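You operate a simulated robot arm through the tools that you are given. There is no shell and no other tool. Be economical: measure what you need, move in short steps, check, and stop when the job is done.

You are at the controls of a simulated robot arm. One attempt, no reset.

Task
Give the strip on the eyelet slide its two missing eyelets.
Fine: one eyelet at each of the three stops; draw the slide out before changing the stop, and at the end; fingers clear of the nose, it closes at 60 newtons; the lever springs back at 6 newtons.

Only the result counts: the job must be done as asked and must still hold three seconds after the hand-in. Knocking over, shifting, dropping, spilling or breaking anything else fails it.

Robot
A 7-joint arm with a two-finger parallel gripper, fixed in place. Base frame: the origin is at the foot of the arm, x ahead of it, y to its left, z up. Readings come in cm, rad, newtons and seconds.
With the tool pointing down near the work surface it reaches from about 22 to 60 cm from the base axis. Its first joint turns from -1.152 to 1.152 rad. Payload 2.6 kg.
The tool frame sits at the grasp point between the pads (the TCP): z along the fingers, y along the line on which they close. The tips reach 3 cm beyond it. The gripper opens to 9.4 cm. The fingers are 2.8 cm wide and 1 cm thick; the gripper's body (5 by 9.6 cm) begins 5.5 cm behind the TCP.
Orientation is told as [roll, pitch, yaw] about the base's x, y, z axes, in that order, counted from this pose: with the fingers straight down and closing along the base's y, the tool's x points along the base's -x, its y along +y and its z along -z.

Tools
- The arm moves only by the tool apply_moves. Its argument "targets" is a list of rows, each an object of numbers (a shift or turn left out is 0, a gripper value left out holds the last): "x", "y", "z": the shift along the tool's x, y, z in units of 50 mm (1.0 is 50 mm); "wx", "wy", "wz": the turn, a rotation vector about the tool's x, y, z in units of 6 degrees (1.0 is 6 degrees); "grip": the finger opening in m, from 0 to 0.094. In form: [{"x": .., "y": .., "z": .., "wx": .., "wy": .., "wz": .., "grip": ..}, ...]. A call has 1 to 8 rows; each row shifts and turns the commanded pose from where the row before left it, along the tool's axes as they then stand. A call with a number of a shift or a turn outside -1 to 1 is refused whole. Rows are played at 5 a second. More than 5 cm and 0.15 rad between two rows, or a gripper value outside its range, and nothing of the call is played. Where a pose cannot be reached the arm comes as near as it can. A force on the tool above 70 N (or 10 N above the force at the start of the call, whichever is more), or a blocked arm, ends the call early, and 0.2 s more pass. Each finger travels about 7.2 cm/s and halts on what it meets, pressing with about 26 N; the grip force reading is that of the motor and also rises with nothing between the fingers. The clock runs only during rows and for 0.2 s after the last one: add rows that do not move to give the fingers time. It gives the time, the measured TCP pose, the force on the tool (base axes), the opening and the grip force at its end, in the units of the frame above (readings bear some noise), with the torque about the TCP (base axes, N m) and any sound that the robot's microphone picked up.
- Cameras (640 x 400 px; columns grow to the right, rows downward): "scene" is fixed at [2.97, 42.67, 57.04]; the picture's right is [-0.82, -0.58, 0.00], its down [-0.30, 0.42, -0.86] and it looks along [0.50, -0.70, -0.51] (base axes); focal length 332 px, centre (320, 200). "wrist" rides on the gripper at [7.6, 1.4, -10.3] in the tool frame; the picture's right is [-0.18, 0.98, 0.00], its down [-0.75, -0.14, -0.64] and it looks along [-0.63, -0.12, 0.77] (tool axes); focal length 243 px, centre (320, 200). There is no depth. A picture from a camera that has moved, and an enlarged one, comes with that camera's place and axes in the base frame and with its lens.
- get_image(camera): a new picture of that camera. No time passes.
- inspect(camera, box): a new picture of the part [left, top, right, bottom] of that camera's present view, enlarged. No time passes.
- hand_in(): hands the job in; it is judged then, once.

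Work in short steps. Places have to be worked out from the pictures, the camera data and where the tool is seen: move nearer, look again, correct. Check each grasp and each placing, and mend what went wrong. You have 120 turns and 84 pictures in all, those below and enlarged ones among them. Open the gripper and draw the arm clear of the work before you hand the job in, unless the task says otherwise; then end with one line.

The tools are called after "Request:" as a command line: name --argument value ..., lists and objects as JSON in quotes. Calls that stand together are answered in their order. apply_moves: Moves the arm, as the interface text tells. Its arguments: {"type":"object","properties":{"targets":{"type":"array"}},"required":["targets"]} The other tools are called the same way: get_image (camera) takes a picture; inspect (camera, box) takes an enlarged picture of a part of a camera's view; hand_in () hands the job in.

At the start:

```text
clock: 0.0
tool_pos: [41.45, -10.58, 32.62]
orientation: [0.0, -0.002, 0.001]
force: [-0.3, -0.5, 1.0]
moment: [0.0, 0.01, 0.02]
grip_width: 9.41
gripper_force: 0.0
```

scene: 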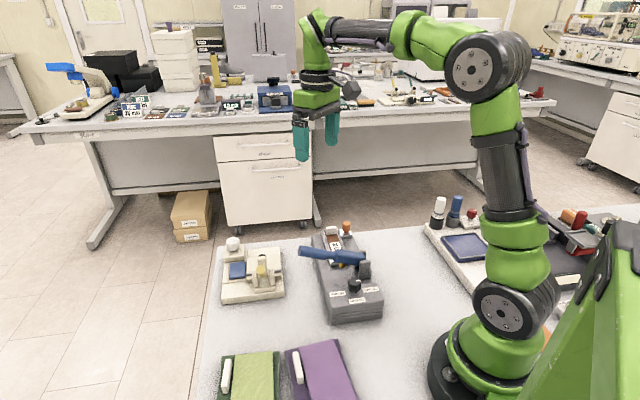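
wrist: 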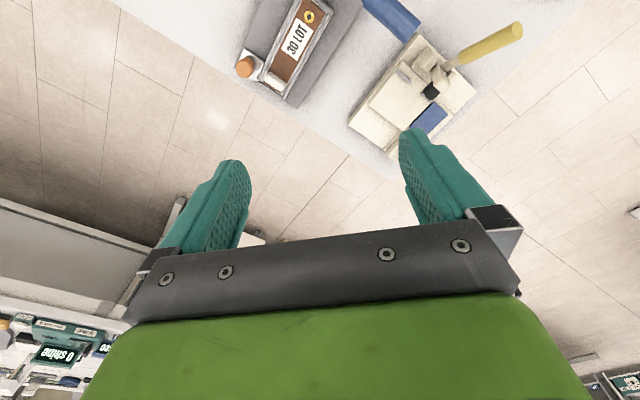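

The pictures show two devices on the table: one with a blue lever and one with a yellow lever. I'll enlarge both to identify the eyelet press.

Request:
inspect --camera "scene" --box '[200, 210, 400, 335]'

Request:
inspect --camera "wrist" --box '[220, 0, 540, 200]'

```text
3.20 times, centred on (300, 272) of scene
camera zoom: at [2.97, 42.67, 57.04], right [-0.82, -0.58, 0.0], down [-0.3, 0.42, -0.86], along [0.5, -0.7, -0.51], focal length 1064 px, centre (384, -32)
```

zoom: 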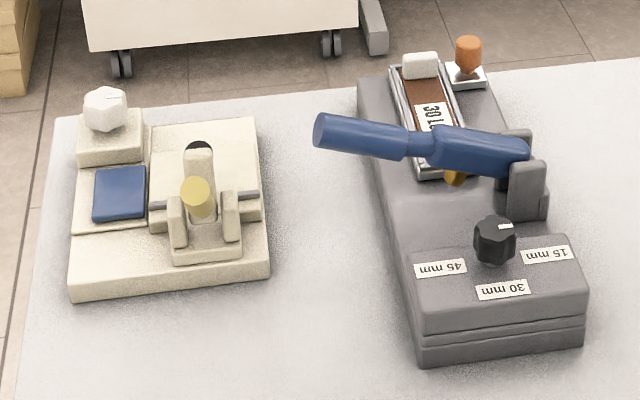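

```text
2.00 times, centred on (380, 100) of wrist
camera zoom: at [33.79, -8.93, 42.86], right [0.18, 0.98, 0.0], down [0.75, -0.14, 0.64], along [0.63, -0.12, -0.77], focal length 485 px, centre (200, 400)
```

zoom: 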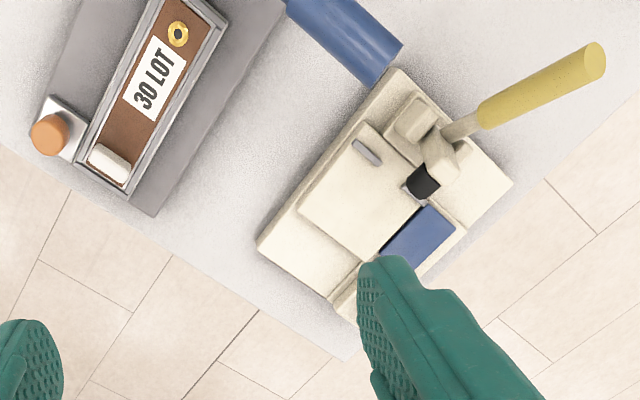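

The grey press with the 15/30/45 mm dial is the eyelet slide. I move the hand back in x so that the wrist camera looks over the press.

Request:
apply_moves --targets '[{"x": 0.8}, {"x": 0.8}, {"x": 0.6}, {}]'

Request:
get_image --camera "wrist"

```text
clock: 1.0
tool_pos: [30.43, -10.32, 32.77]
orientation: [-0.001, -0.003, 0.001]
force: [-0.2, -1.1, -0.1]
moment: [0.02, 0.01, -0.04]
grip_width: 9.4
gripper_force: 0.0
```

```text
79 pictures are left
camera wrist: at [22.76, -8.89, 42.92], right [0.18, 0.98, 0.0], down [0.75, -0.14, 0.64], along [0.63, -0.12, -0.77], focal length 243 px, centre (320, 200)
```

wrist: 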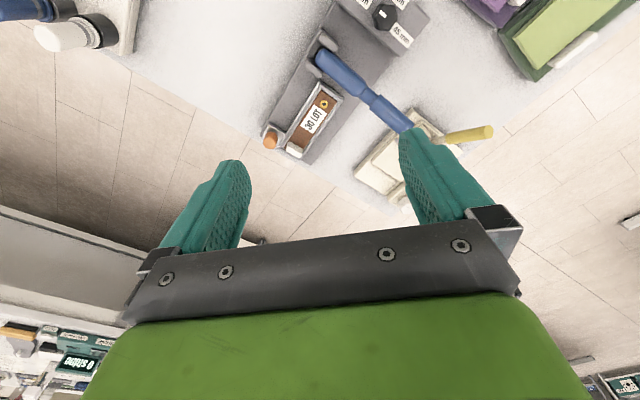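

Request:
inspect --camera "wrist" --box '[240, 0, 500, 162]'

Request:
inspect --camera "scene" --box '[295, 215, 391, 275]'

Request:
inspect --camera "wrist" --box '[256, 60, 352, 160]'

Request:
inspect --camera "scene" --box '[315, 265, 395, 325]'

```text
2.46 times, centred on (370, 81) of wrist
camera zoom: at [22.76, -8.89, 42.92], right [0.18, 0.98, 0.0], down [0.75, -0.14, 0.64], along [0.63, -0.12, -0.77], focal length 597 px, centre (197, 493)
```

zoom: 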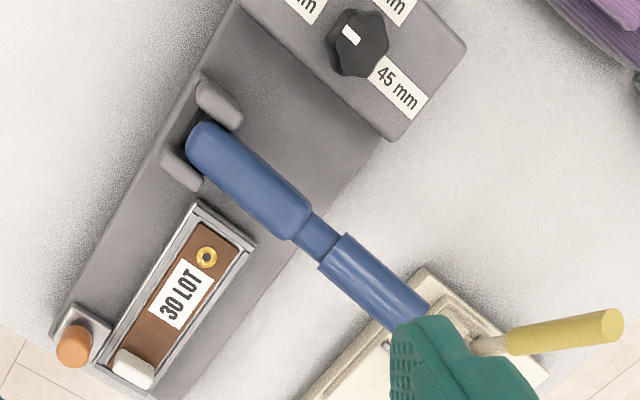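

```text
6.67 times, centred on (343, 245) of scene
camera zoom: at [2.96, 42.67, 57.04], right [-0.82, -0.58, 0.0], down [-0.3, 0.42, -0.86], along [0.5, -0.7, -0.51], focal length 2217 px, centre (167, -100)
```

zoom: 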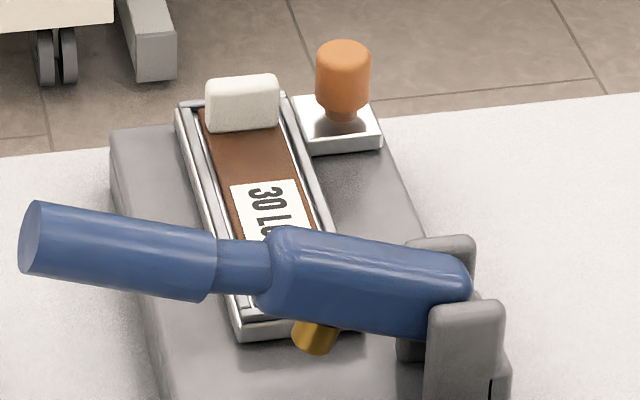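

```text
4.00 times, centred on (304, 110) of wrist
camera zoom: at [22.76, -8.89, 42.92], right [0.18, 0.98, 0.0], down [0.75, -0.14, 0.64], along [0.63, -0.12, -0.77], focal length 970 px, centre (384, 560)
```

zoom: 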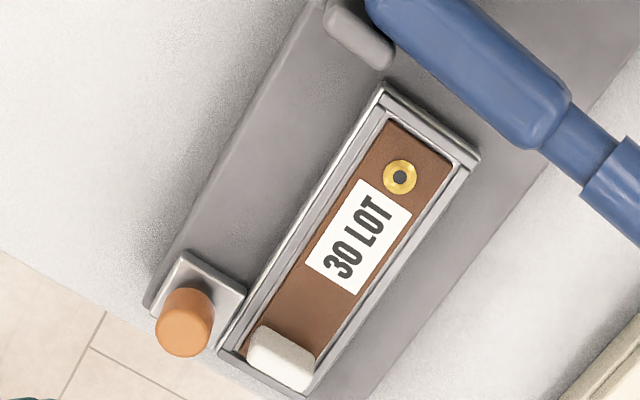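

```text
6.67 times, centred on (355, 295) of scene
camera zoom: at [2.96, 42.67, 57.04], right [-0.82, -0.58, 0.0], down [-0.3, 0.42, -0.86], along [0.5, -0.7, -0.51], focal length 2217 px, centre (87, -433)
```

zoom: 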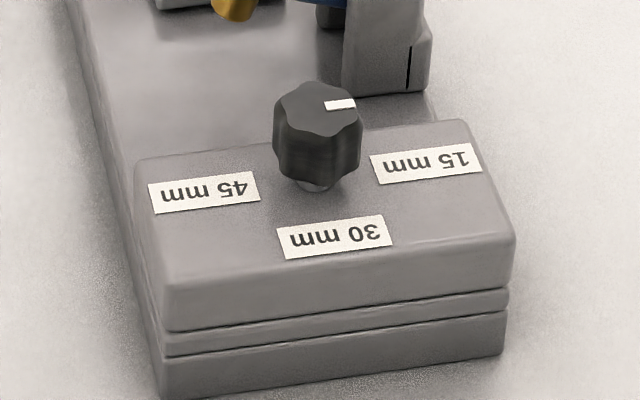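

The eyelet present sits about 15 mm from the strip's inner end, the dial points at 15, and the slide appears to be out. I lower the hand over the slide with the yaw turned 45° so the fingers close along the slide direction, then look.

Request:
apply_moves --targets '[{"x": -0.4, "y": -0.3, "z": 0.4, "wz": -1}, {"x": -0.3, "y": -0.3, "z": 0.4, "wz": -1}, {"z": 0.4, "wz": -1}, {"z": 0.3, "wz": -1}, {"z": 0.3, "wz": -1}, {"z": 0.3, "wz": -1}, {"wz": -1}, {"wz": -0.5}]'

Request:
get_image --camera "wrist"

```text
clock: 2.8
tool_pos: [34.03, -13.3, 22.19]
orientation: [-0.003, 0.0, 0.786]
force: [0.4, -0.3, -0.8]
moment: [-0.01, 0.05, 0.01]
grip_width: 9.41
gripper_force: 0.2
```

```text
74 pictures are left
camera wrist: at [27.7, -17.61, 32.36], right [-0.57, 0.82, 0.0], down [0.63, 0.43, 0.64], along [0.53, 0.36, -0.77], focal length 243 px, centre (320, 200)
```

wrist: 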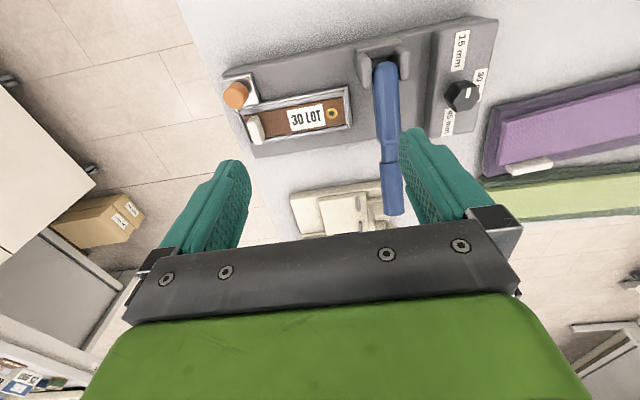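

Request:
inspect --camera "wrist" --box '[215, 60, 375, 160]'

Request:
inspect --camera "wrist" --box '[350, 10, 510, 110]'

```text
4.00 times, centred on (295, 110) of wrist
camera zoom: at [27.7, -17.61, 32.36], right [-0.57, 0.82, 0.0], down [0.63, 0.43, 0.64], along [0.53, 0.36, -0.77], focal length 970 px, centre (420, 560)
```

zoom: 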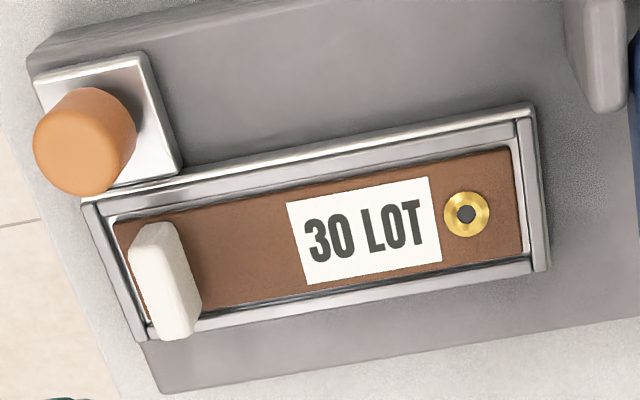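

```text
4.00 times, centred on (430, 60) of wrist
camera zoom: at [27.7, -17.61, 32.36], right [-0.57, 0.82, 0.0], down [0.63, 0.43, 0.64], along [0.53, 0.36, -0.77], focal length 970 px, centre (-120, 760)
```

zoom: 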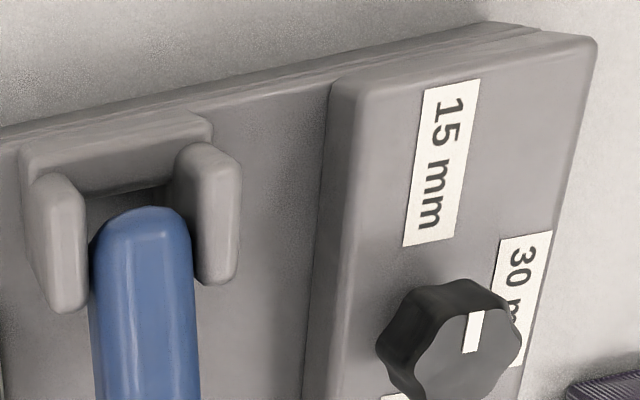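

Stereo estimates: dial knob at about (25.8, -1.8) with its top near z 8.4, eyelet at (35.5, -10.6, 4.3), tab at about (41.9, -17.0) with its top near z 5.6, and lever tip at about (38.3, 0, 12). The slide is out, so I move above the dial knob first and narrow the gripper.

Request:
apply_moves --targets '[{"x": -0.16, "y": 0.93, "grip": 0.06}, {"x": -0.15, "y": 0.93}, {"x": -0.15, "y": 0.92}, {"z": 0.6}, {"z": 0.4}, {}]'

Request:
get_image --camera "wrist"

Request:
inspect --camera "scene" --box '[260, 180, 420, 330]'

```text
clock: 4.2
tool_pos: [25.94, -1.89, 17.14]
orientation: [-0.001, 0.001, 0.784]
force: [0.4, -0.4, 0.0]
moment: [0.0, 0.02, 0.01]
grip_width: 6.0
gripper_force: 0.1
```

```text
71 pictures are left
camera wrist: at [19.52, -6.05, 27.43], right [-0.56, 0.83, 0.0], down [0.63, 0.43, 0.64], along [0.53, 0.36, -0.77], focal length 243 px, centre (320, 200)
```

wrist: 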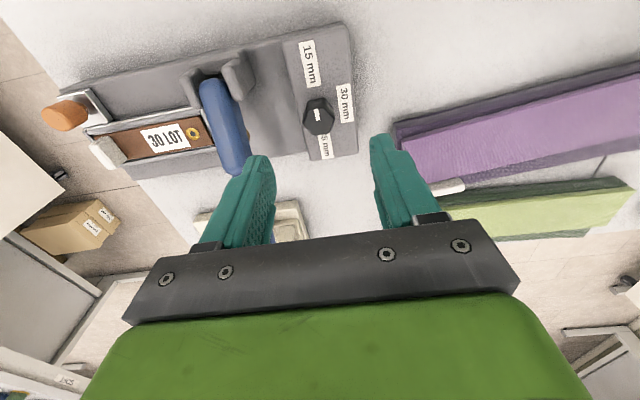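

```text
2.67 times, centred on (340, 255) of scene
camera zoom: at [2.97, 42.67, 57.04], right [-0.82, -0.58, 0.0], down [-0.3, 0.42, -0.86], along [0.5, -0.7, -0.51], focal length 887 px, centre (267, 53)
```

zoom: 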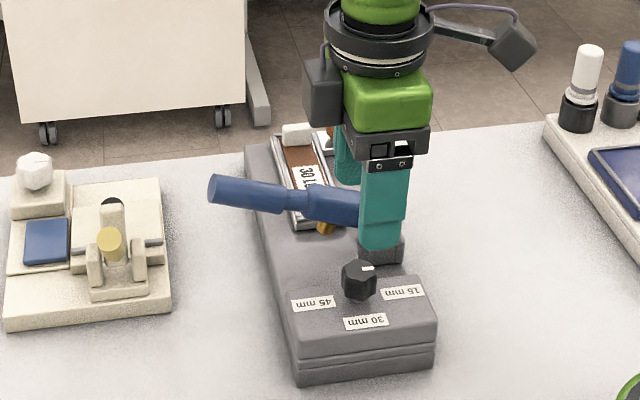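

The knob works out to about (25.6, -2.05), so I correct slightly, open to 5.5 cm and descend around it, tips at about z 7.

Request:
apply_moves --targets '[{"x": 0.06, "y": 0.02, "z": 0.4, "grip": 0.055}, {"z": 0.4}, {"z": 0.3}, {"z": 0.3}, {}]'

Request:
inspect --camera "scene" --box '[300, 230, 400, 330]'

Request:
inspect --camera "wrist" --box '[220, 80, 420, 230]'

```text
clock: 5.4
tool_pos: [25.67, -2.1, 10.18]
orientation: [-0.002, 0.0, 0.783]
force: [-0.1, -0.1, -0.4]
moment: [-0.03, 0.02, -0.01]
grip_width: 5.52
gripper_force: 0.1
```

```text
4.00 times, centred on (350, 280) of scene
camera zoom: at [2.97, 42.67, 57.04], right [-0.82, -0.58, 0.0], down [-0.3, 0.42, -0.86], along [0.5, -0.7, -0.51], focal length 1330 px, centre (200, -120)
```

zoom: 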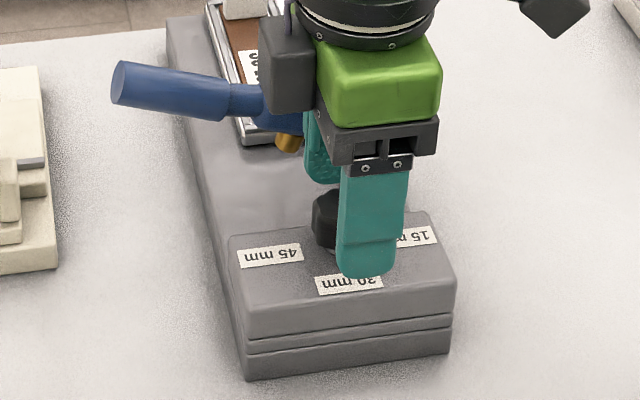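

```text
2.67 times, centred on (320, 155) of wrist
camera zoom: at [19.25, -6.33, 20.42], right [-0.56, 0.83, 0.0], down [0.63, 0.43, 0.64], along [0.53, 0.36, -0.77], focal length 647 px, centre (320, 320)
```

zoom: 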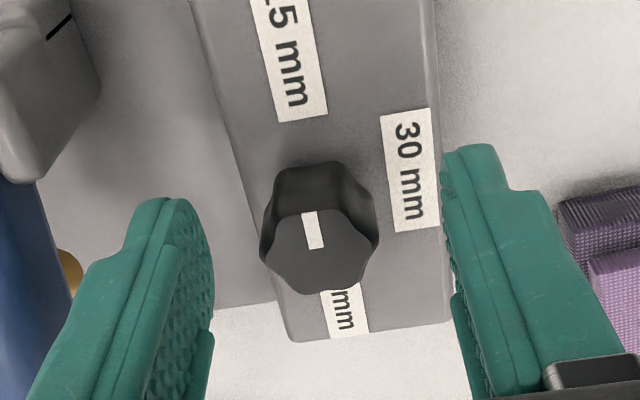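

The view is well centred and the mark points at 15. I nudge toward the knob centre, go 0.4 cm lower and close on it.

Request:
apply_moves --targets '[{"x": -0.04, "y": 0.02, "z": 0.08}, {"grip": 0.0}, {}, {}, {}]'

Request:
inspect --camera "wrist" --box '[220, 80, 420, 230]'

```text
clock: 6.6
tool_pos: [25.87, -2.05, 9.79]
orientation: [-0.011, -0.004, 0.786]
force: [21.9, -25.5, -9.8]
moment: [-0.49, 0.35, -0.09]
grip_width: 2.64
gripper_force: 44.5
```

```text
2.67 times, centred on (320, 155) of wrist
camera zoom: at [19.4, -6.23, 20.02], right [-0.56, 0.83, -0.01], down [0.63, 0.44, 0.65], along [0.54, 0.36, -0.76], focal length 647 px, centre (320, 320)
```

zoom: 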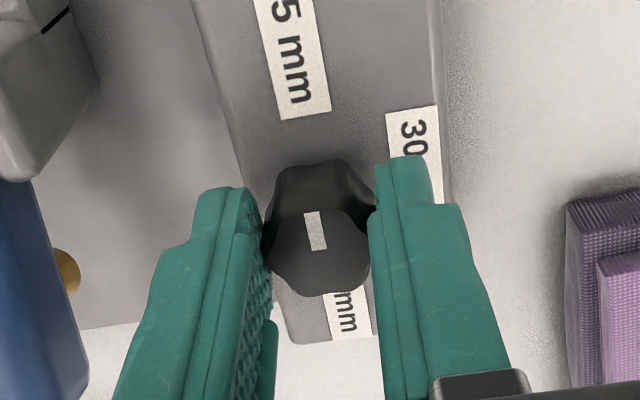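

A side force of about 33 N shows the command is 0.2 cm too far along +y; I relax it by that much.

Request:
apply_moves --targets '[{"y": -0.04}, {}]'

```text
clock: 7.2
tool_pos: [25.94, -1.93, 9.77]
orientation: [-0.003, -0.003, 0.784]
force: [5.4, -22.7, 19.2]
moment: [0.26, -0.55, -0.04]
grip_width: 2.64
gripper_force: 45.0
```

The knob is held, so I turn it clockwise (seen from above) 42° first and check.

Request:
apply_moves --targets '[{"wz": 1}, {"wz": 1}, {"wz": 1}, {"wz": 1}, {"wz": 1}, {"wz": 1}, {"wz": 1}]'

Request:
inspect --camera "wrist" --box '[220, 80, 420, 230]'

```text
clock: 8.8
tool_pos: [25.85, -1.83, 9.64]
orientation: [-0.001, -0.003, 0.052]
force: [2.3, -6.1, 26.8]
moment: [-0.53, -0.06, 0.0]
grip_width: 2.64
gripper_force: 45.2
```

```text
2.67 times, centred on (320, 155) of wrist
camera zoom: at [18.16, -0.73, 19.94], right [0.13, 0.99, 0.0], down [0.76, -0.1, 0.64], along [0.64, -0.09, -0.76], focal length 647 px, centre (320, 320)
```

zoom: 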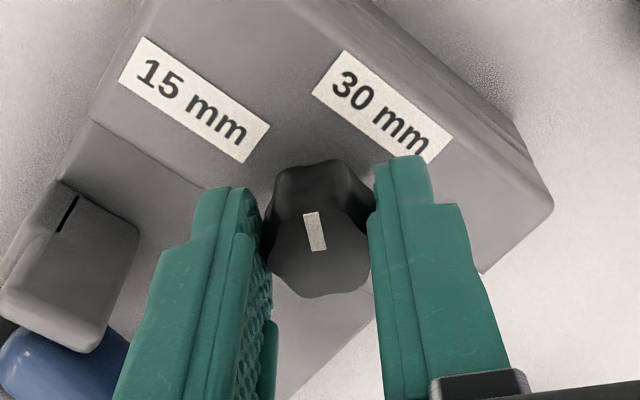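

The knob turns with the hand and its mark is now between 15 and 30. I turn the remaining 48°.

Request:
apply_moves --targets '[{"wz": 1}, {"wz": 1}, {"wz": 1}, {"wz": 1}, {"wz": 1}, {"wz": 1}, {"wz": 1}, {"wz": 1}]'

Request:
inspect --camera "wrist" --box '[220, 80, 420, 230]'

```text
clock: 10.6
tool_pos: [25.93, -1.65, 9.7]
orientation: [0.004, -0.004, -0.787]
force: [19.3, 28.2, -8.6]
moment: [0.25, -0.22, 0.04]
grip_width: 2.65
gripper_force: 45.1
```

```text
2.67 times, centred on (320, 155) of wrist
camera zoom: at [21.52, 4.73, 19.94], right [0.83, 0.56, 0.0], down [0.43, -0.63, 0.64], along [0.36, -0.53, -0.77], focal length 647 px, centre (320, 320)
```

zoom: 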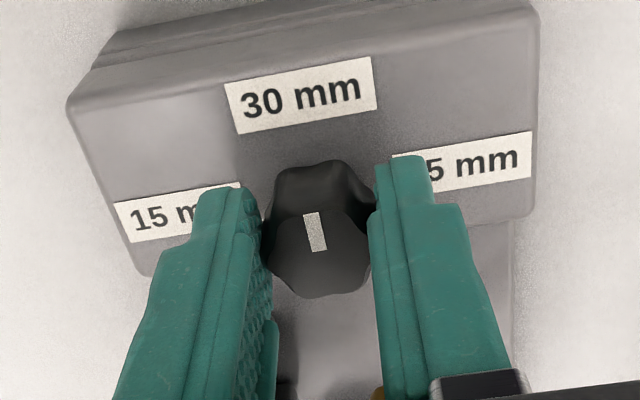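

The mark now points at 30 mm. I release, rise, and look.

Request:
apply_moves --targets '[{"grip": 0.055}, {}, {"z": -0.4}, {"z": -1}, {"z": -0.6}, {}]'

Request:
get_image --camera "wrist"

Request:
inspect --camera "scene" --box '[260, 200, 420, 330]'

```text
clock: 12.0
tool_pos: [25.73, -1.79, 19.71]
orientation: [0.0, -0.001, -0.787]
force: [-1.0, 0.3, -0.6]
moment: [-0.03, -0.05, 0.01]
grip_width: 5.49
gripper_force: 0.0
```

```text
64 pictures are left
camera wrist: at [21.36, 4.63, 29.9], right [0.83, 0.56, 0.0], down [0.43, -0.63, 0.64], along [0.36, -0.53, -0.77], focal length 243 px, centre (320, 200)
```

wrist: 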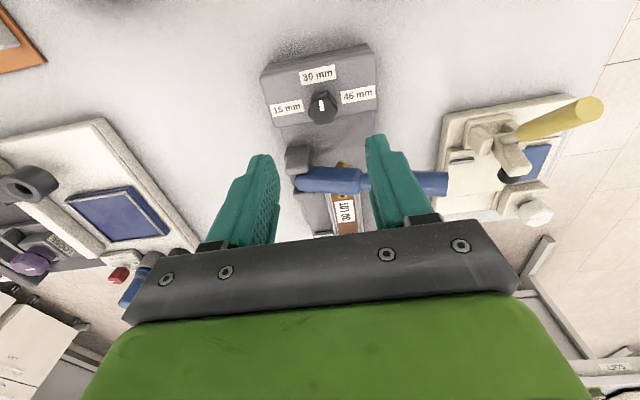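

```text
3.08 times, centred on (340, 265) of scene
camera zoom: at [2.97, 42.67, 57.04], right [-0.82, -0.58, 0.0], down [-0.3, 0.42, -0.86], along [0.5, -0.7, -0.51], focal length 1023 px, centre (258, 0)
```

zoom: 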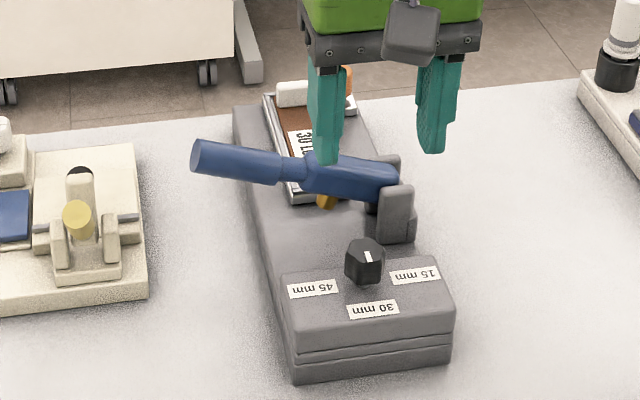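

The dial is at 30. I carry the hand along the slide axis at height to above the tab, then turn back 90° so the fingers close along the slide.

Request:
apply_moves --targets '[{"x": -0.89, "y": 0.03}, {"x": -0.89, "y": 0.03}, {"x": -0.89, "y": 0.03}, {"x": -0.89, "y": 0.03}, {"x": -0.88, "y": 0.03}, {"wz": -1}, {"wz": -1}, {"wz": -1}]'

Request:
apply_moves --targets '[{"wz": -1}, {"wz": -1}, {"wz": -1}, {"wz": -1}, {"wz": -1}, {"wz": -1}, {"wz": -1}, {"wz": -1}]'

Request:
apply_moves --targets '[{"wz": -1}, {"wz": -1}, {"wz": -1}, {"wz": -1}, {"z": 0.6}, {}]'

Request:
get_image --camera "wrist"

```text
clock: 13.8
tool_pos: [42.03, -16.96, 19.81]
orientation: [0.001, -0.002, -0.472]
force: [-0.1, 0.7, 0.0]
moment: [-0.04, -0.01, 0.02]
grip_width: 5.51
gripper_force: 0.1
```

```text
clock: 15.6
tool_pos: [42.02, -17.07, 19.81]
orientation: [0.0, -0.001, 0.367]
force: [0.5, 0.4, -0.6]
moment: [0.01, 0.05, -0.02]
grip_width: 5.5
gripper_force: 0.0
```

```text
clock: 17.0
tool_pos: [42.17, -17.12, 16.85]
orientation: [-0.002, -0.001, 0.786]
force: [0.6, -0.1, 0.2]
moment: [0.02, 0.04, 0.0]
grip_width: 5.48
gripper_force: 0.0
```

```text
62 pictures are left
camera wrist: at [35.67, -21.33, 27.0], right [-0.56, 0.83, 0.0], down [0.63, 0.43, 0.64], along [0.53, 0.36, -0.77], focal length 243 px, centre (320, 200)
```

wrist: 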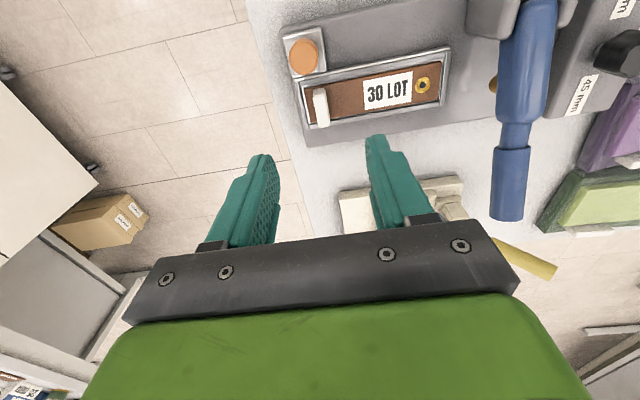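

Request:
inspect --camera "wrist" --box '[270, 20, 430, 140]'

```text
3.33 times, centred on (350, 80) of wrist
camera zoom: at [35.67, -21.33, 27.0], right [-0.56, 0.83, 0.0], down [0.63, 0.43, 0.64], along [0.53, 0.36, -0.77], focal length 809 px, centre (220, 600)
```

zoom: 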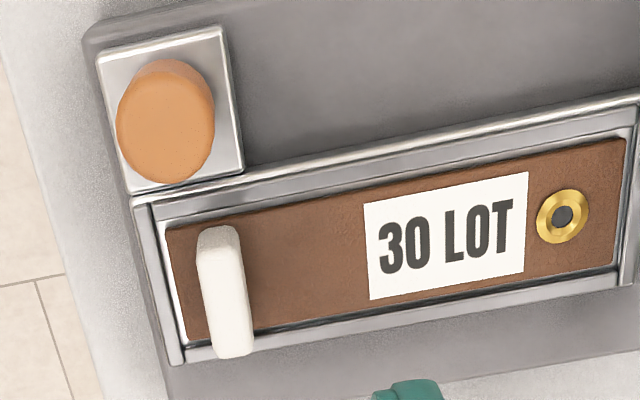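

The tab centre works out to about (42.0, -16.7), so I shift +0.4 cm along the slide and go down to a tip height of about 5.3.

Request:
apply_moves --targets '[{"x": -0.03, "y": 0.08, "z": 0.6, "grip": 0.045}, {"z": 0.6}, {"z": 0.5}, {}]'

Request:
inspect --camera "wrist" --box '[220, 80, 420, 230]'

Request:
inspect --camera "scene" --box '[290, 190, 390, 260]'

```text
clock: 18.0
tool_pos: [41.84, -16.55, 8.21]
orientation: [-0.001, -0.002, 0.783]
force: [-0.5, -0.1, 0.1]
moment: [0.0, -0.01, 0.02]
grip_width: 4.48
gripper_force: 0.1
```

```text
2.67 times, centred on (320, 155) of wrist
camera zoom: at [35.52, -20.89, 18.47], right [-0.56, 0.83, 0.0], down [0.63, 0.43, 0.64], along [0.53, 0.36, -0.77], focal length 647 px, centre (320, 320)
```

zoom: 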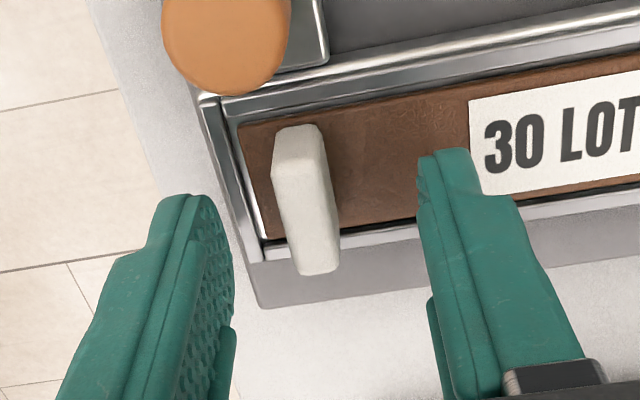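

```text
5.71 times, centred on (340, 225) of scene
camera zoom: at [2.97, 42.67, 57.04], right [-0.82, -0.58, 0.0], down [-0.3, 0.42, -0.86], along [0.5, -0.7, -0.51], focal length 1900 px, centre (206, 57)
```

zoom: 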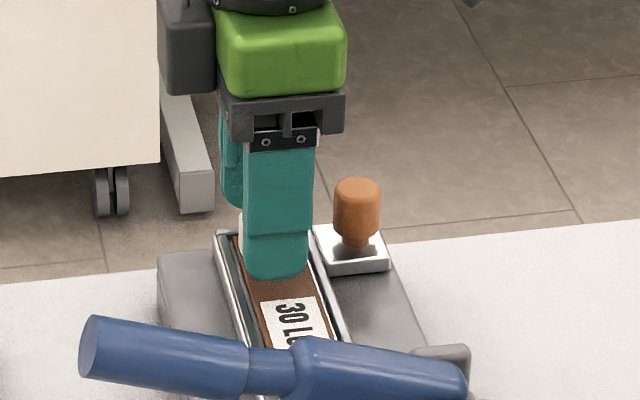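

The tab lies between the fingers, about 0.25 cm toward the outer one. I centre, drop 0.3 cm and close.

Request:
apply_moves --targets '[{"y": -0.05, "z": 0.06}, {"grip": 0.0}, {}, {}, {}]'

Request:
inspect --camera "wrist" --box '[220, 80, 420, 230]'

```text
clock: 19.2
tool_pos: [42.03, -16.86, 7.9]
orientation: [-0.002, -0.001, 0.784]
force: [0.3, 0.5, 0.0]
moment: [0.0, 0.0, 0.0]
grip_width: 0.92
gripper_force: 25.9
```

```text
2.67 times, centred on (320, 155) of wrist
camera zoom: at [35.69, -21.09, 18.22], right [-0.56, 0.83, 0.0], down [0.63, 0.43, 0.64], along [0.53, 0.36, -0.77], focal length 647 px, centre (320, 320)
```

zoom: 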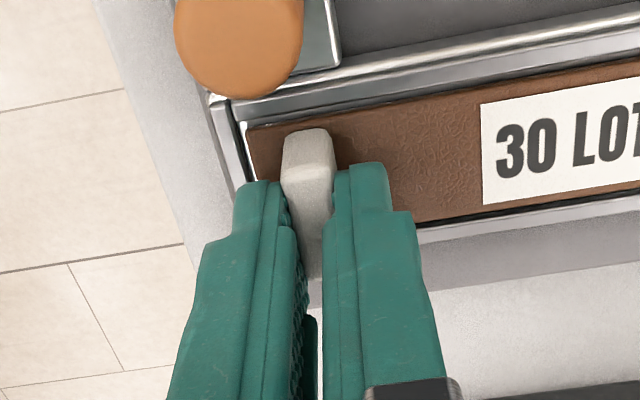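

The tab is gripped (0.92 cm). I push the slide in 4 cm at first and check the force.

Request:
apply_moves --targets '[{"y": 0.1}, {"y": 0.2}, {"y": 0.2}, {"y": 0.2}, {"y": 0.1}, {}]'

Request:
get_image --camera "wrist"

Request:
inspect --camera "scene" --box '[290, 200, 410, 290]'

```text
clock: 20.6
tool_pos: [39.37, -14.04, 7.91]
orientation: [-0.002, -0.001, 0.787]
force: [0.2, 0.4, 1.3]
moment: [0.0, -0.01, -0.01]
grip_width: 0.94
gripper_force: 26.1
```

```text
57 pictures are left
camera wrist: at [32.85, -18.26, 18.2], right [-0.56, 0.83, 0.0], down [0.63, 0.43, 0.64], along [0.53, 0.36, -0.77], focal length 243 px, centre (320, 200)
```

wrist: 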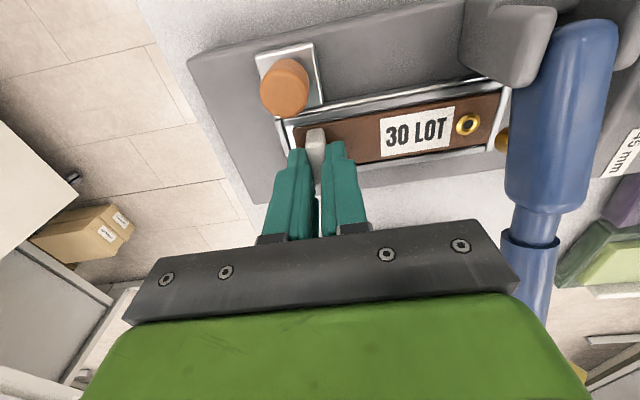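

```text
4.44 times, centred on (350, 245) of scene
camera zoom: at [2.97, 42.67, 57.04], right [-0.82, -0.58, 0.0], down [-0.3, 0.42, -0.86], along [0.5, -0.7, -0.51], focal length 1478 px, centre (187, 0)
```

zoom: 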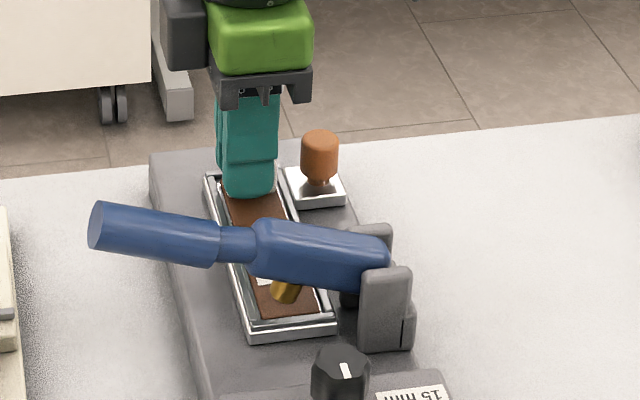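

It slides freely, so I continue with small steps toward the stop.

Request:
apply_moves --targets '[{"y": 0.1}, {"y": 0.1}, {"y": 0.1}, {"y": 0.06}, {"y": 0.06}, {}]'

```text
clock: 22.0
tool_pos: [37.74, -12.63, 7.93]
orientation: [-0.002, -0.001, 0.785]
force: [1.3, 1.5, 3.2]
moment: [0.03, -0.01, -0.07]
grip_width: 0.94
gripper_force: 25.9
```

Request:
apply_moves --targets '[{"y": 0.06}, {"y": 0.06}, {"y": 0.04}, {}]'

```text
clock: 23.0
tool_pos: [37.25, -12.08, 7.93]
orientation: [-0.004, -0.003, 0.784]
force: [0.3, -1.2, 12.1]
moment: [-0.06, 0.1, -0.03]
grip_width: 0.97
gripper_force: 26.4
```

The upward force has grown to 12 N, so I look at what is being touched before going further.

Request:
get_image --camera "wrist"

Request:
inspect --camera "scene" --box '[290, 180, 410, 290]'

```text
55 pictures are left
camera wrist: at [30.83, -16.32, 18.16], right [-0.56, 0.83, 0.0], down [0.63, 0.43, 0.64], along [0.53, 0.36, -0.77], focal length 243 px, centre (320, 200)
```

wrist: 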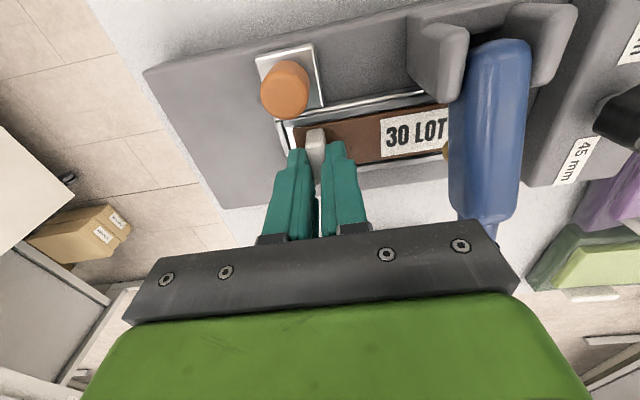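

```text
3.64 times, centred on (350, 235) of scene
camera zoom: at [2.96, 42.68, 57.04], right [-0.82, -0.58, 0.0], down [-0.3, 0.42, -0.86], along [0.5, -0.7, -0.51], focal length 1209 px, centre (211, 73)
```

zoom: 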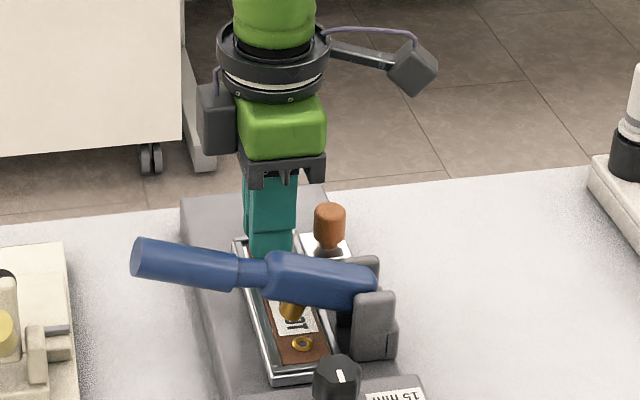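

No contact with the lever is visible, and travel is 6.76 cm, close to the expected 30 mm stop. I push 0.2 cm more to see whether it is blocked.

Request:
apply_moves --targets '[{"y": 0.04}, {}, {}]'

```text
clock: 23.8
tool_pos: [37.14, -11.92, 7.92]
orientation: [-0.002, -0.002, 0.786]
force: [1.6, -0.9, 12.4]
moment: [0.01, 0.08, -0.01]
grip_width: 0.94
gripper_force: 26.3
```

Request:
apply_moves --targets '[{"y": 0.04}, {}, {}]'

Request:
inspect --camera "wrist" --box '[220, 40, 500, 215]'

```text
clock: 24.6
tool_pos: [37.06, -11.69, 8.02]
orientation: [-0.005, -0.002, 0.786]
force: [12.9, -11.1, 1.9]
moment: [-0.24, -0.28, -0.01]
grip_width: 0.95
gripper_force: 25.8
```

```text
2.29 times, centred on (360, 128) of wrist
camera zoom: at [30.57, -16.1, 18.21], right [-0.56, 0.83, -0.01], down [0.63, 0.43, 0.64], along [0.53, 0.36, -0.77], focal length 555 px, centre (229, 366)
```

zoom: 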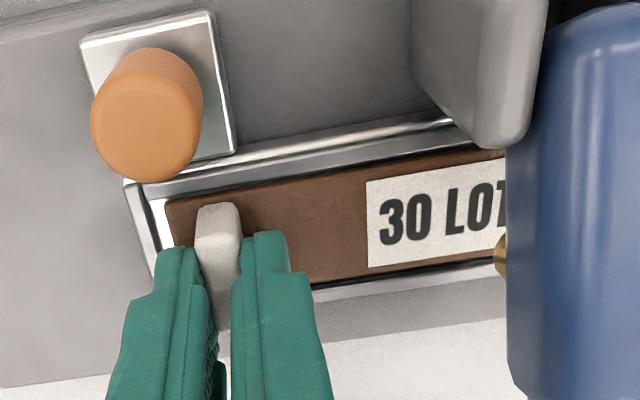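

Now the slide pushes back with about 17 N along its axis; I give one more small push to confirm the stop.

Request:
apply_moves --targets '[{"y": 0.03}, {}, {}]'

Request:
inspect --camera "scene" --box '[310, 220, 400, 300]'

```text
clock: 25.4
tool_pos: [37.11, -11.76, 8.11]
orientation: [-0.01, -0.004, 0.788]
force: [16.1, -17.3, 3.2]
moment: [-0.46, -0.38, 0.1]
grip_width: 0.96
gripper_force: 25.6
```

```text
5.00 times, centred on (355, 260) of scene
camera zoom: at [2.97, 42.67, 57.04], right [-0.82, -0.58, 0.0], down [-0.3, 0.42, -0.86], along [0.5, -0.7, -0.51], focal length 1663 px, centre (145, -100)
```

zoom: 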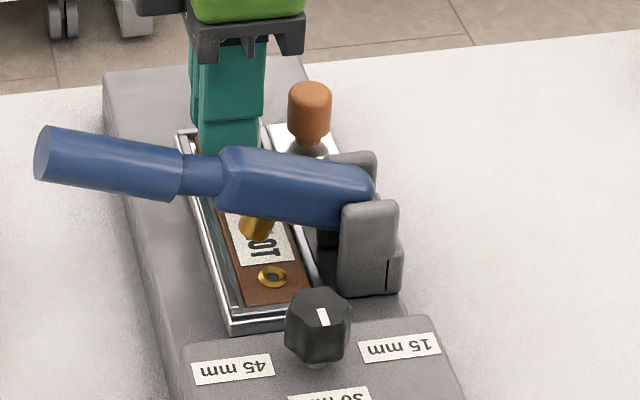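

It is blocked at the stop, with the nose above the strip one pitch behind the old eyelet. I ease off the push, release the tab, and rise.

Request:
apply_moves --targets '[{"y": -0.035}, {}, {"grip": 0.04}, {}, {}, {"z": -0.4}, {"z": -1}, {"z": -1}]'

Request:
inspect --camera "scene" --box '[300, 200, 400, 290]'

```text
clock: 27.2
tool_pos: [36.76, -11.8, 20.06]
orientation: [0.0, 0.0, 0.785]
force: [0.3, -1.0, 0.5]
moment: [0.0, 0.01, -0.01]
grip_width: 4.0
gripper_force: 0.0
```

```text
4.44 times, centred on (350, 245) of scene
camera zoom: at [2.97, 42.67, 57.04], right [-0.82, -0.58, 0.0], down [-0.3, 0.42, -0.86], along [0.5, -0.7, -0.51], focal length 1478 px, centre (187, 0)
```

zoom: 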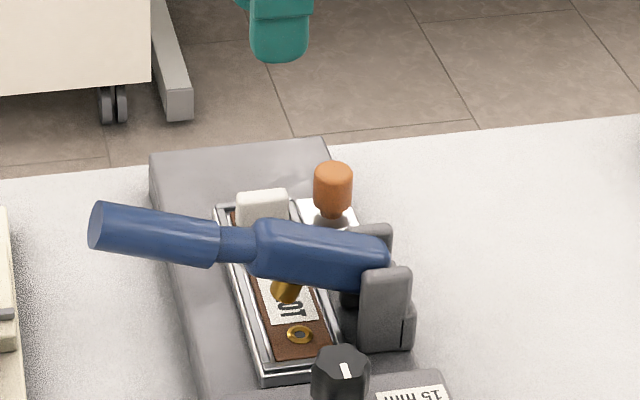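

The slide stays put. I close the gripper and move above the lever handle, about 2 cm inside its tip, and check alignment.

Request:
apply_moves --targets '[{"x": -0.5, "y": 0.48, "grip": 0.0}, {"x": -0.5, "y": 0.48}, {"x": -0.49, "y": 0.49}, {"z": 0.3}, {}]'

Request:
get_image --camera "wrist"

Request:
inspect --camera "scene" --box '[240, 160, 400, 290]'

```text
clock: 28.4
tool_pos: [36.89, -1.37, 18.44]
orientation: [-0.002, 0.001, 0.784]
force: [0.1, -0.6, -0.3]
moment: [-0.02, 0.02, 0.04]
grip_width: 0.0
gripper_force: 25.6
```

```text
50 pictures are left
camera wrist: at [30.57, -5.77, 28.74], right [-0.56, 0.83, 0.0], down [0.63, 0.43, 0.64], along [0.53, 0.36, -0.77], focal length 243 px, centre (320, 200)
```

wrist: 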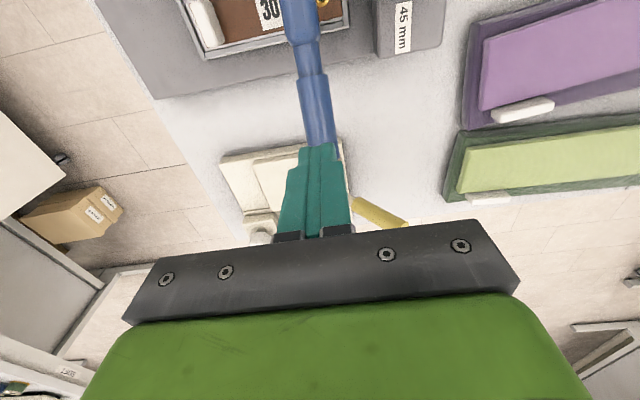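

```text
3.08 times, centred on (320, 225) of scene
camera zoom: at [2.97, 42.67, 57.04], right [-0.82, -0.58, 0.0], down [-0.3, 0.42, -0.86], along [0.5, -0.7, -0.51], focal length 1023 px, centre (320, 123)
```

zoom: 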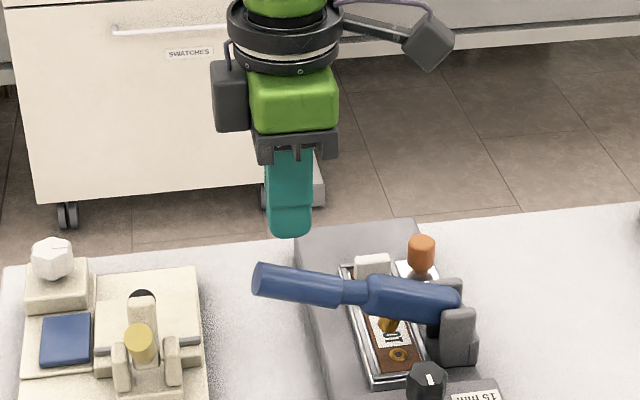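

Alignment is good (0.15 cm off in the slide direction). I descend to touch the handle with the closed fingertips.

Request:
apply_moves --targets '[{"y": 0.03, "z": 0.3}, {"z": 0.2}, {"z": 0.1}, {"z": 0.1}, {}]'

Request:
inspect --camera "scene" --box '[260, 190, 400, 290]'

```text
clock: 29.6
tool_pos: [36.91, -1.22, 14.94]
orientation: [-0.002, 0.001, 0.785]
force: [-0.6, -0.7, 2.7]
moment: [0.02, -0.03, 0.02]
grip_width: 0.0
gripper_force: 25.9
```

```text
4.00 times, centred on (330, 240) of scene
camera zoom: at [2.97, 42.67, 57.04], right [-0.82, -0.58, 0.0], down [-0.3, 0.42, -0.86], along [0.5, -0.7, -0.51], focal length 1330 px, centre (280, 40)
```

zoom: 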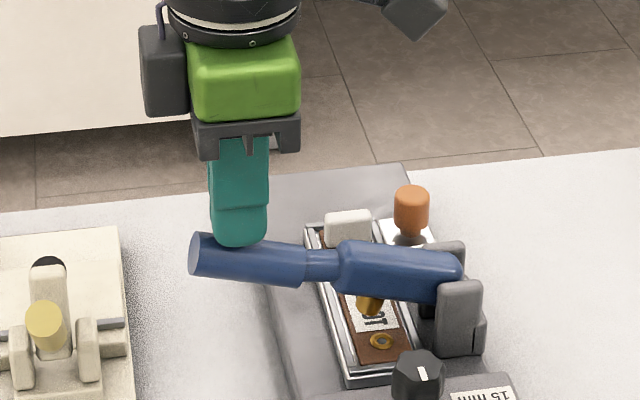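

Touching at 2.7 N near the handle end. I press down in small steps.

Request:
apply_moves --targets '[{"z": 0.1}, {"z": 0.1}, {"z": 0.1}, {"z": 0.1}, {}]'

Request:
inspect --camera "scene" --box '[260, 190, 400, 290]'

```text
clock: 30.8
tool_pos: [37.02, -1.22, 12.88]
orientation: [-0.002, 0.001, 0.787]
force: [0.4, 0.6, 3.0]
moment: [0.05, -0.1, -0.01]
grip_width: 0.01
gripper_force: 25.4
```

```text
4.00 times, centred on (330, 240) of scene
camera zoom: at [2.96, 42.67, 57.04], right [-0.82, -0.58, 0.0], down [-0.3, 0.42, -0.86], along [0.5, -0.7, -0.51], focal length 1330 px, centre (280, 40)
```

zoom: 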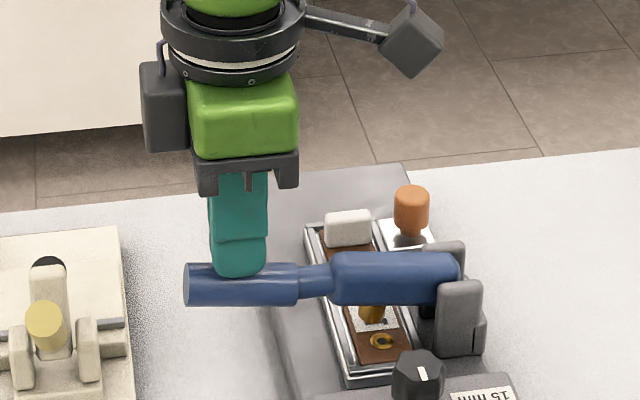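

The lever follows and the nose nears the strip; I keep pressing.

Request:
apply_moves --targets '[{"z": 0.08}, {"z": 0.08}, {"z": 0.06}, {"z": 0.06}, {}]'

```text
clock: 32.0
tool_pos: [37.07, -1.19, 11.52]
orientation: [-0.003, 0.0, 0.784]
force: [0.5, 1.6, 4.0]
moment: [0.06, -0.06, -0.01]
grip_width: 0.02
gripper_force: 25.8
```

Request:
apply_moves --targets '[{"z": 0.06}, {"z": 0.06}, {"z": 0.06}, {}]'

Request:
inspect --camera "scene" --box '[260, 190, 400, 290]'

```text
clock: 33.0
tool_pos: [37.03, -1.17, 10.84]
orientation: [-0.002, -0.004, 0.783]
force: [-12.6, 1.0, 46.7]
moment: [-0.48, 0.79, 0.15]
grip_width: 0.0
gripper_force: 26.1
```

```text
4.00 times, centred on (330, 240) of scene
camera zoom: at [2.94, 42.68, 57.04], right [-0.82, -0.58, 0.0], down [-0.3, 0.42, -0.86], along [0.5, -0.7, -0.51], focal length 1330 px, centre (280, 40)
```

zoom: 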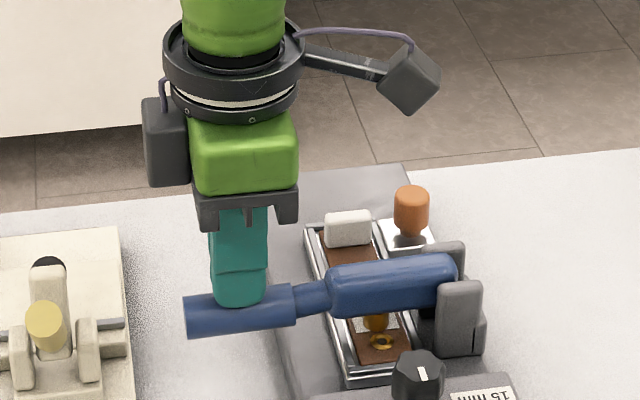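

The nose has met the work at about 47 N. I add about 0.1 cm to exceed 60 N while staying under the 70 N cutoff.

Request:
apply_moves --targets '[{"z": 0.012}, {"z": 0.008}, {}]'

```text
clock: 33.8
tool_pos: [37.08, -1.21, 10.7]
orientation: [-0.005, -0.005, 0.785]
force: [-16.6, 0.8, 56.0]
moment: [-0.61, 0.93, -0.1]
grip_width: 0.02
gripper_force: 25.5
```

Request:
apply_moves --targets '[{"z": 0.008}, {"z": 0.007}, {}]'

```text
clock: 34.6
tool_pos: [37.04, -1.19, 10.75]
orientation: [-0.005, -0.005, 0.784]
force: [-15.2, 4.2, 59.8]
moment: [-0.47, 0.95, -0.42]
grip_width: 0.0
gripper_force: 26.4
```

Request:
apply_moves --targets '[{"z": 0.01}, {}, {}]'

Request:
inspect --camera "scene" --box '[310, 220, 390, 290]'

```text
clock: 35.4
tool_pos: [37.1, -1.26, 10.73]
orientation: [-0.005, -0.005, 0.784]
force: [-17.4, 6.6, 63.7]
moment: [-0.5, 1.08, -0.32]
grip_width: 0.02
gripper_force: 26.3
```

```text
5.71 times, centred on (350, 255) of scene
camera zoom: at [2.94, 42.68, 57.04], right [-0.82, -0.58, 0.0], down [-0.3, 0.42, -0.86], along [0.5, -0.7, -0.51], focal length 1900 px, centre (149, -114)
```

zoom: 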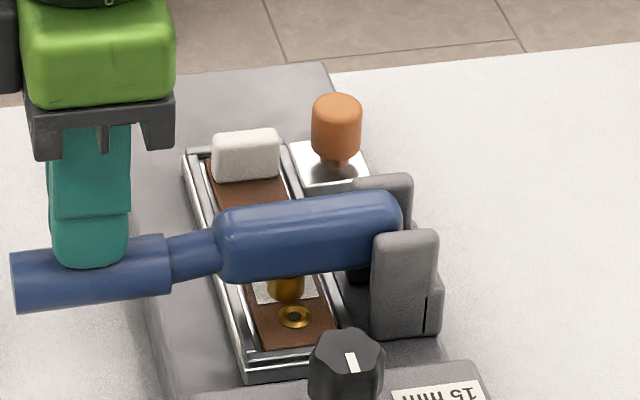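

The nose is fully down and I have held 64 N on the handle. I let the lever rise slowly and look at the result.

Request:
apply_moves --targets '[{"z": -0.08}, {"z": -0.15}, {"z": -0.2}, {"z": -0.2}, {"z": -0.2}, {"z": -0.3}, {"z": -0.4}, {}]'

Request:
inspect --camera "scene" --box '[310, 220, 390, 290]'

```text
clock: 37.2
tool_pos: [37.04, -1.19, 18.06]
orientation: [0.0, 0.0, 0.784]
force: [0.2, 0.5, -0.3]
moment: [0.01, -0.01, 0.01]
grip_width: 0.0
gripper_force: 26.1
```

```text
5.71 times, centred on (350, 255) of scene
camera zoom: at [2.97, 42.67, 57.04], right [-0.82, -0.58, 0.0], down [-0.3, 0.42, -0.86], along [0.5, -0.7, -0.51], focal length 1900 px, centre (149, -114)
```

zoom: 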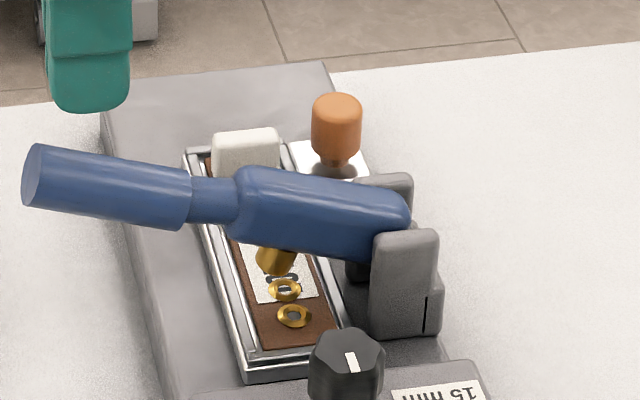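

The second eyelet is set 15 mm behind the first. Now I go back over the tab with the fingers open, to draw the slide out.

Request:
apply_moves --targets '[{"z": -0.4}, {"x": 0.5, "y": -0.5}, {"x": 0.5, "y": -0.5, "grip": 0.04}, {"x": 0.49, "y": -0.52}, {"z": 0.8}, {"z": 0.8}, {"z": 0.4}, {}]'

Request:
inspect --camera "wrist" --box '[220, 60, 460, 230]'

```text
clock: 39.0
tool_pos: [37.06, -11.91, 10.08]
orientation: [-0.003, -0.001, 0.783]
force: [-0.1, 0.5, 1.1]
moment: [0.01, -0.03, -0.03]
grip_width: 3.97
gripper_force: 0.0
```

```text
2.35 times, centred on (340, 145) of wrist
camera zoom: at [30.72, -16.23, 20.24], right [-0.56, 0.83, 0.0], down [0.63, 0.43, 0.64], along [0.53, 0.36, -0.77], focal length 571 px, centre (273, 329)
```

zoom: 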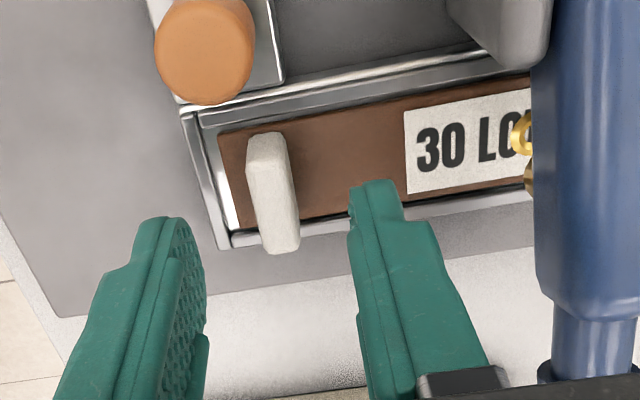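

The tab is between the fingers; I descend and close.

Request:
apply_moves --targets '[{"z": 0.42}, {}, {"grip": 0.0}, {}, {}, {}]'

```text
clock: 40.4
tool_pos: [37.2, -12.02, 7.97]
orientation: [-0.002, -0.001, 0.786]
force: [-0.5, -0.4, -0.4]
moment: [-0.03, 0.01, 0.01]
grip_width: 0.95
gripper_force: 26.0
```

Gripped at 0.95 cm. I draw the slide out by the 6.8 cm it went in.

Request:
apply_moves --targets '[{"y": -0.1}, {"y": -0.2}, {"y": -0.25}, {"y": -0.25}, {"y": -0.25}, {"y": -0.2}, {"y": -0.1}, {}]'

Request:
inspect --camera "scene" --box '[290, 200, 400, 290]'

```text
clock: 42.2
tool_pos: [41.86, -16.72, 8.06]
orientation: [-0.001, 0.0, 0.783]
force: [-0.7, 1.3, 0.0]
moment: [-0.02, 0.0, 0.04]
grip_width: 0.96
gripper_force: 26.0
```

```text
4.44 times, centred on (345, 245) of scene
camera zoom: at [2.97, 42.67, 57.04], right [-0.82, -0.58, 0.0], down [-0.3, 0.42, -0.86], along [0.5, -0.7, -0.51], focal length 1478 px, centre (209, 0)
```

zoom: 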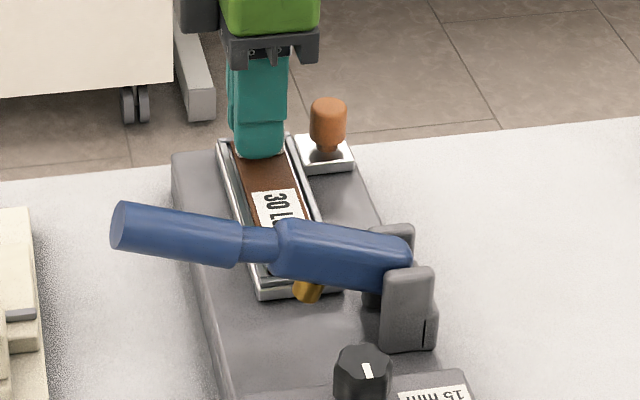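

It is 0.2 cm short of its starting place, so I pull slightly further, watching the force.

Request:
apply_moves --targets '[{"y": -0.04}, {"y": -0.03}, {}]'

```text
clock: 43.0
tool_pos: [42.07, -16.88, 7.85]
orientation: [-0.001, 0.002, 0.783]
force: [-1.2, -0.5, 2.7]
moment: [0.0, 0.04, 0.04]
grip_width: 0.95
gripper_force: 26.3
```

Request:
apply_moves --targets '[{"y": -0.04}, {}, {}]'

```text
clock: 43.8
tool_pos: [42.1, -16.99, 8.08]
orientation: [-0.001, 0.0, 0.784]
force: [-0.1, 2.0, 0.7]
moment: [0.02, 0.04, 0.03]
grip_width: 0.95
gripper_force: 25.9
```

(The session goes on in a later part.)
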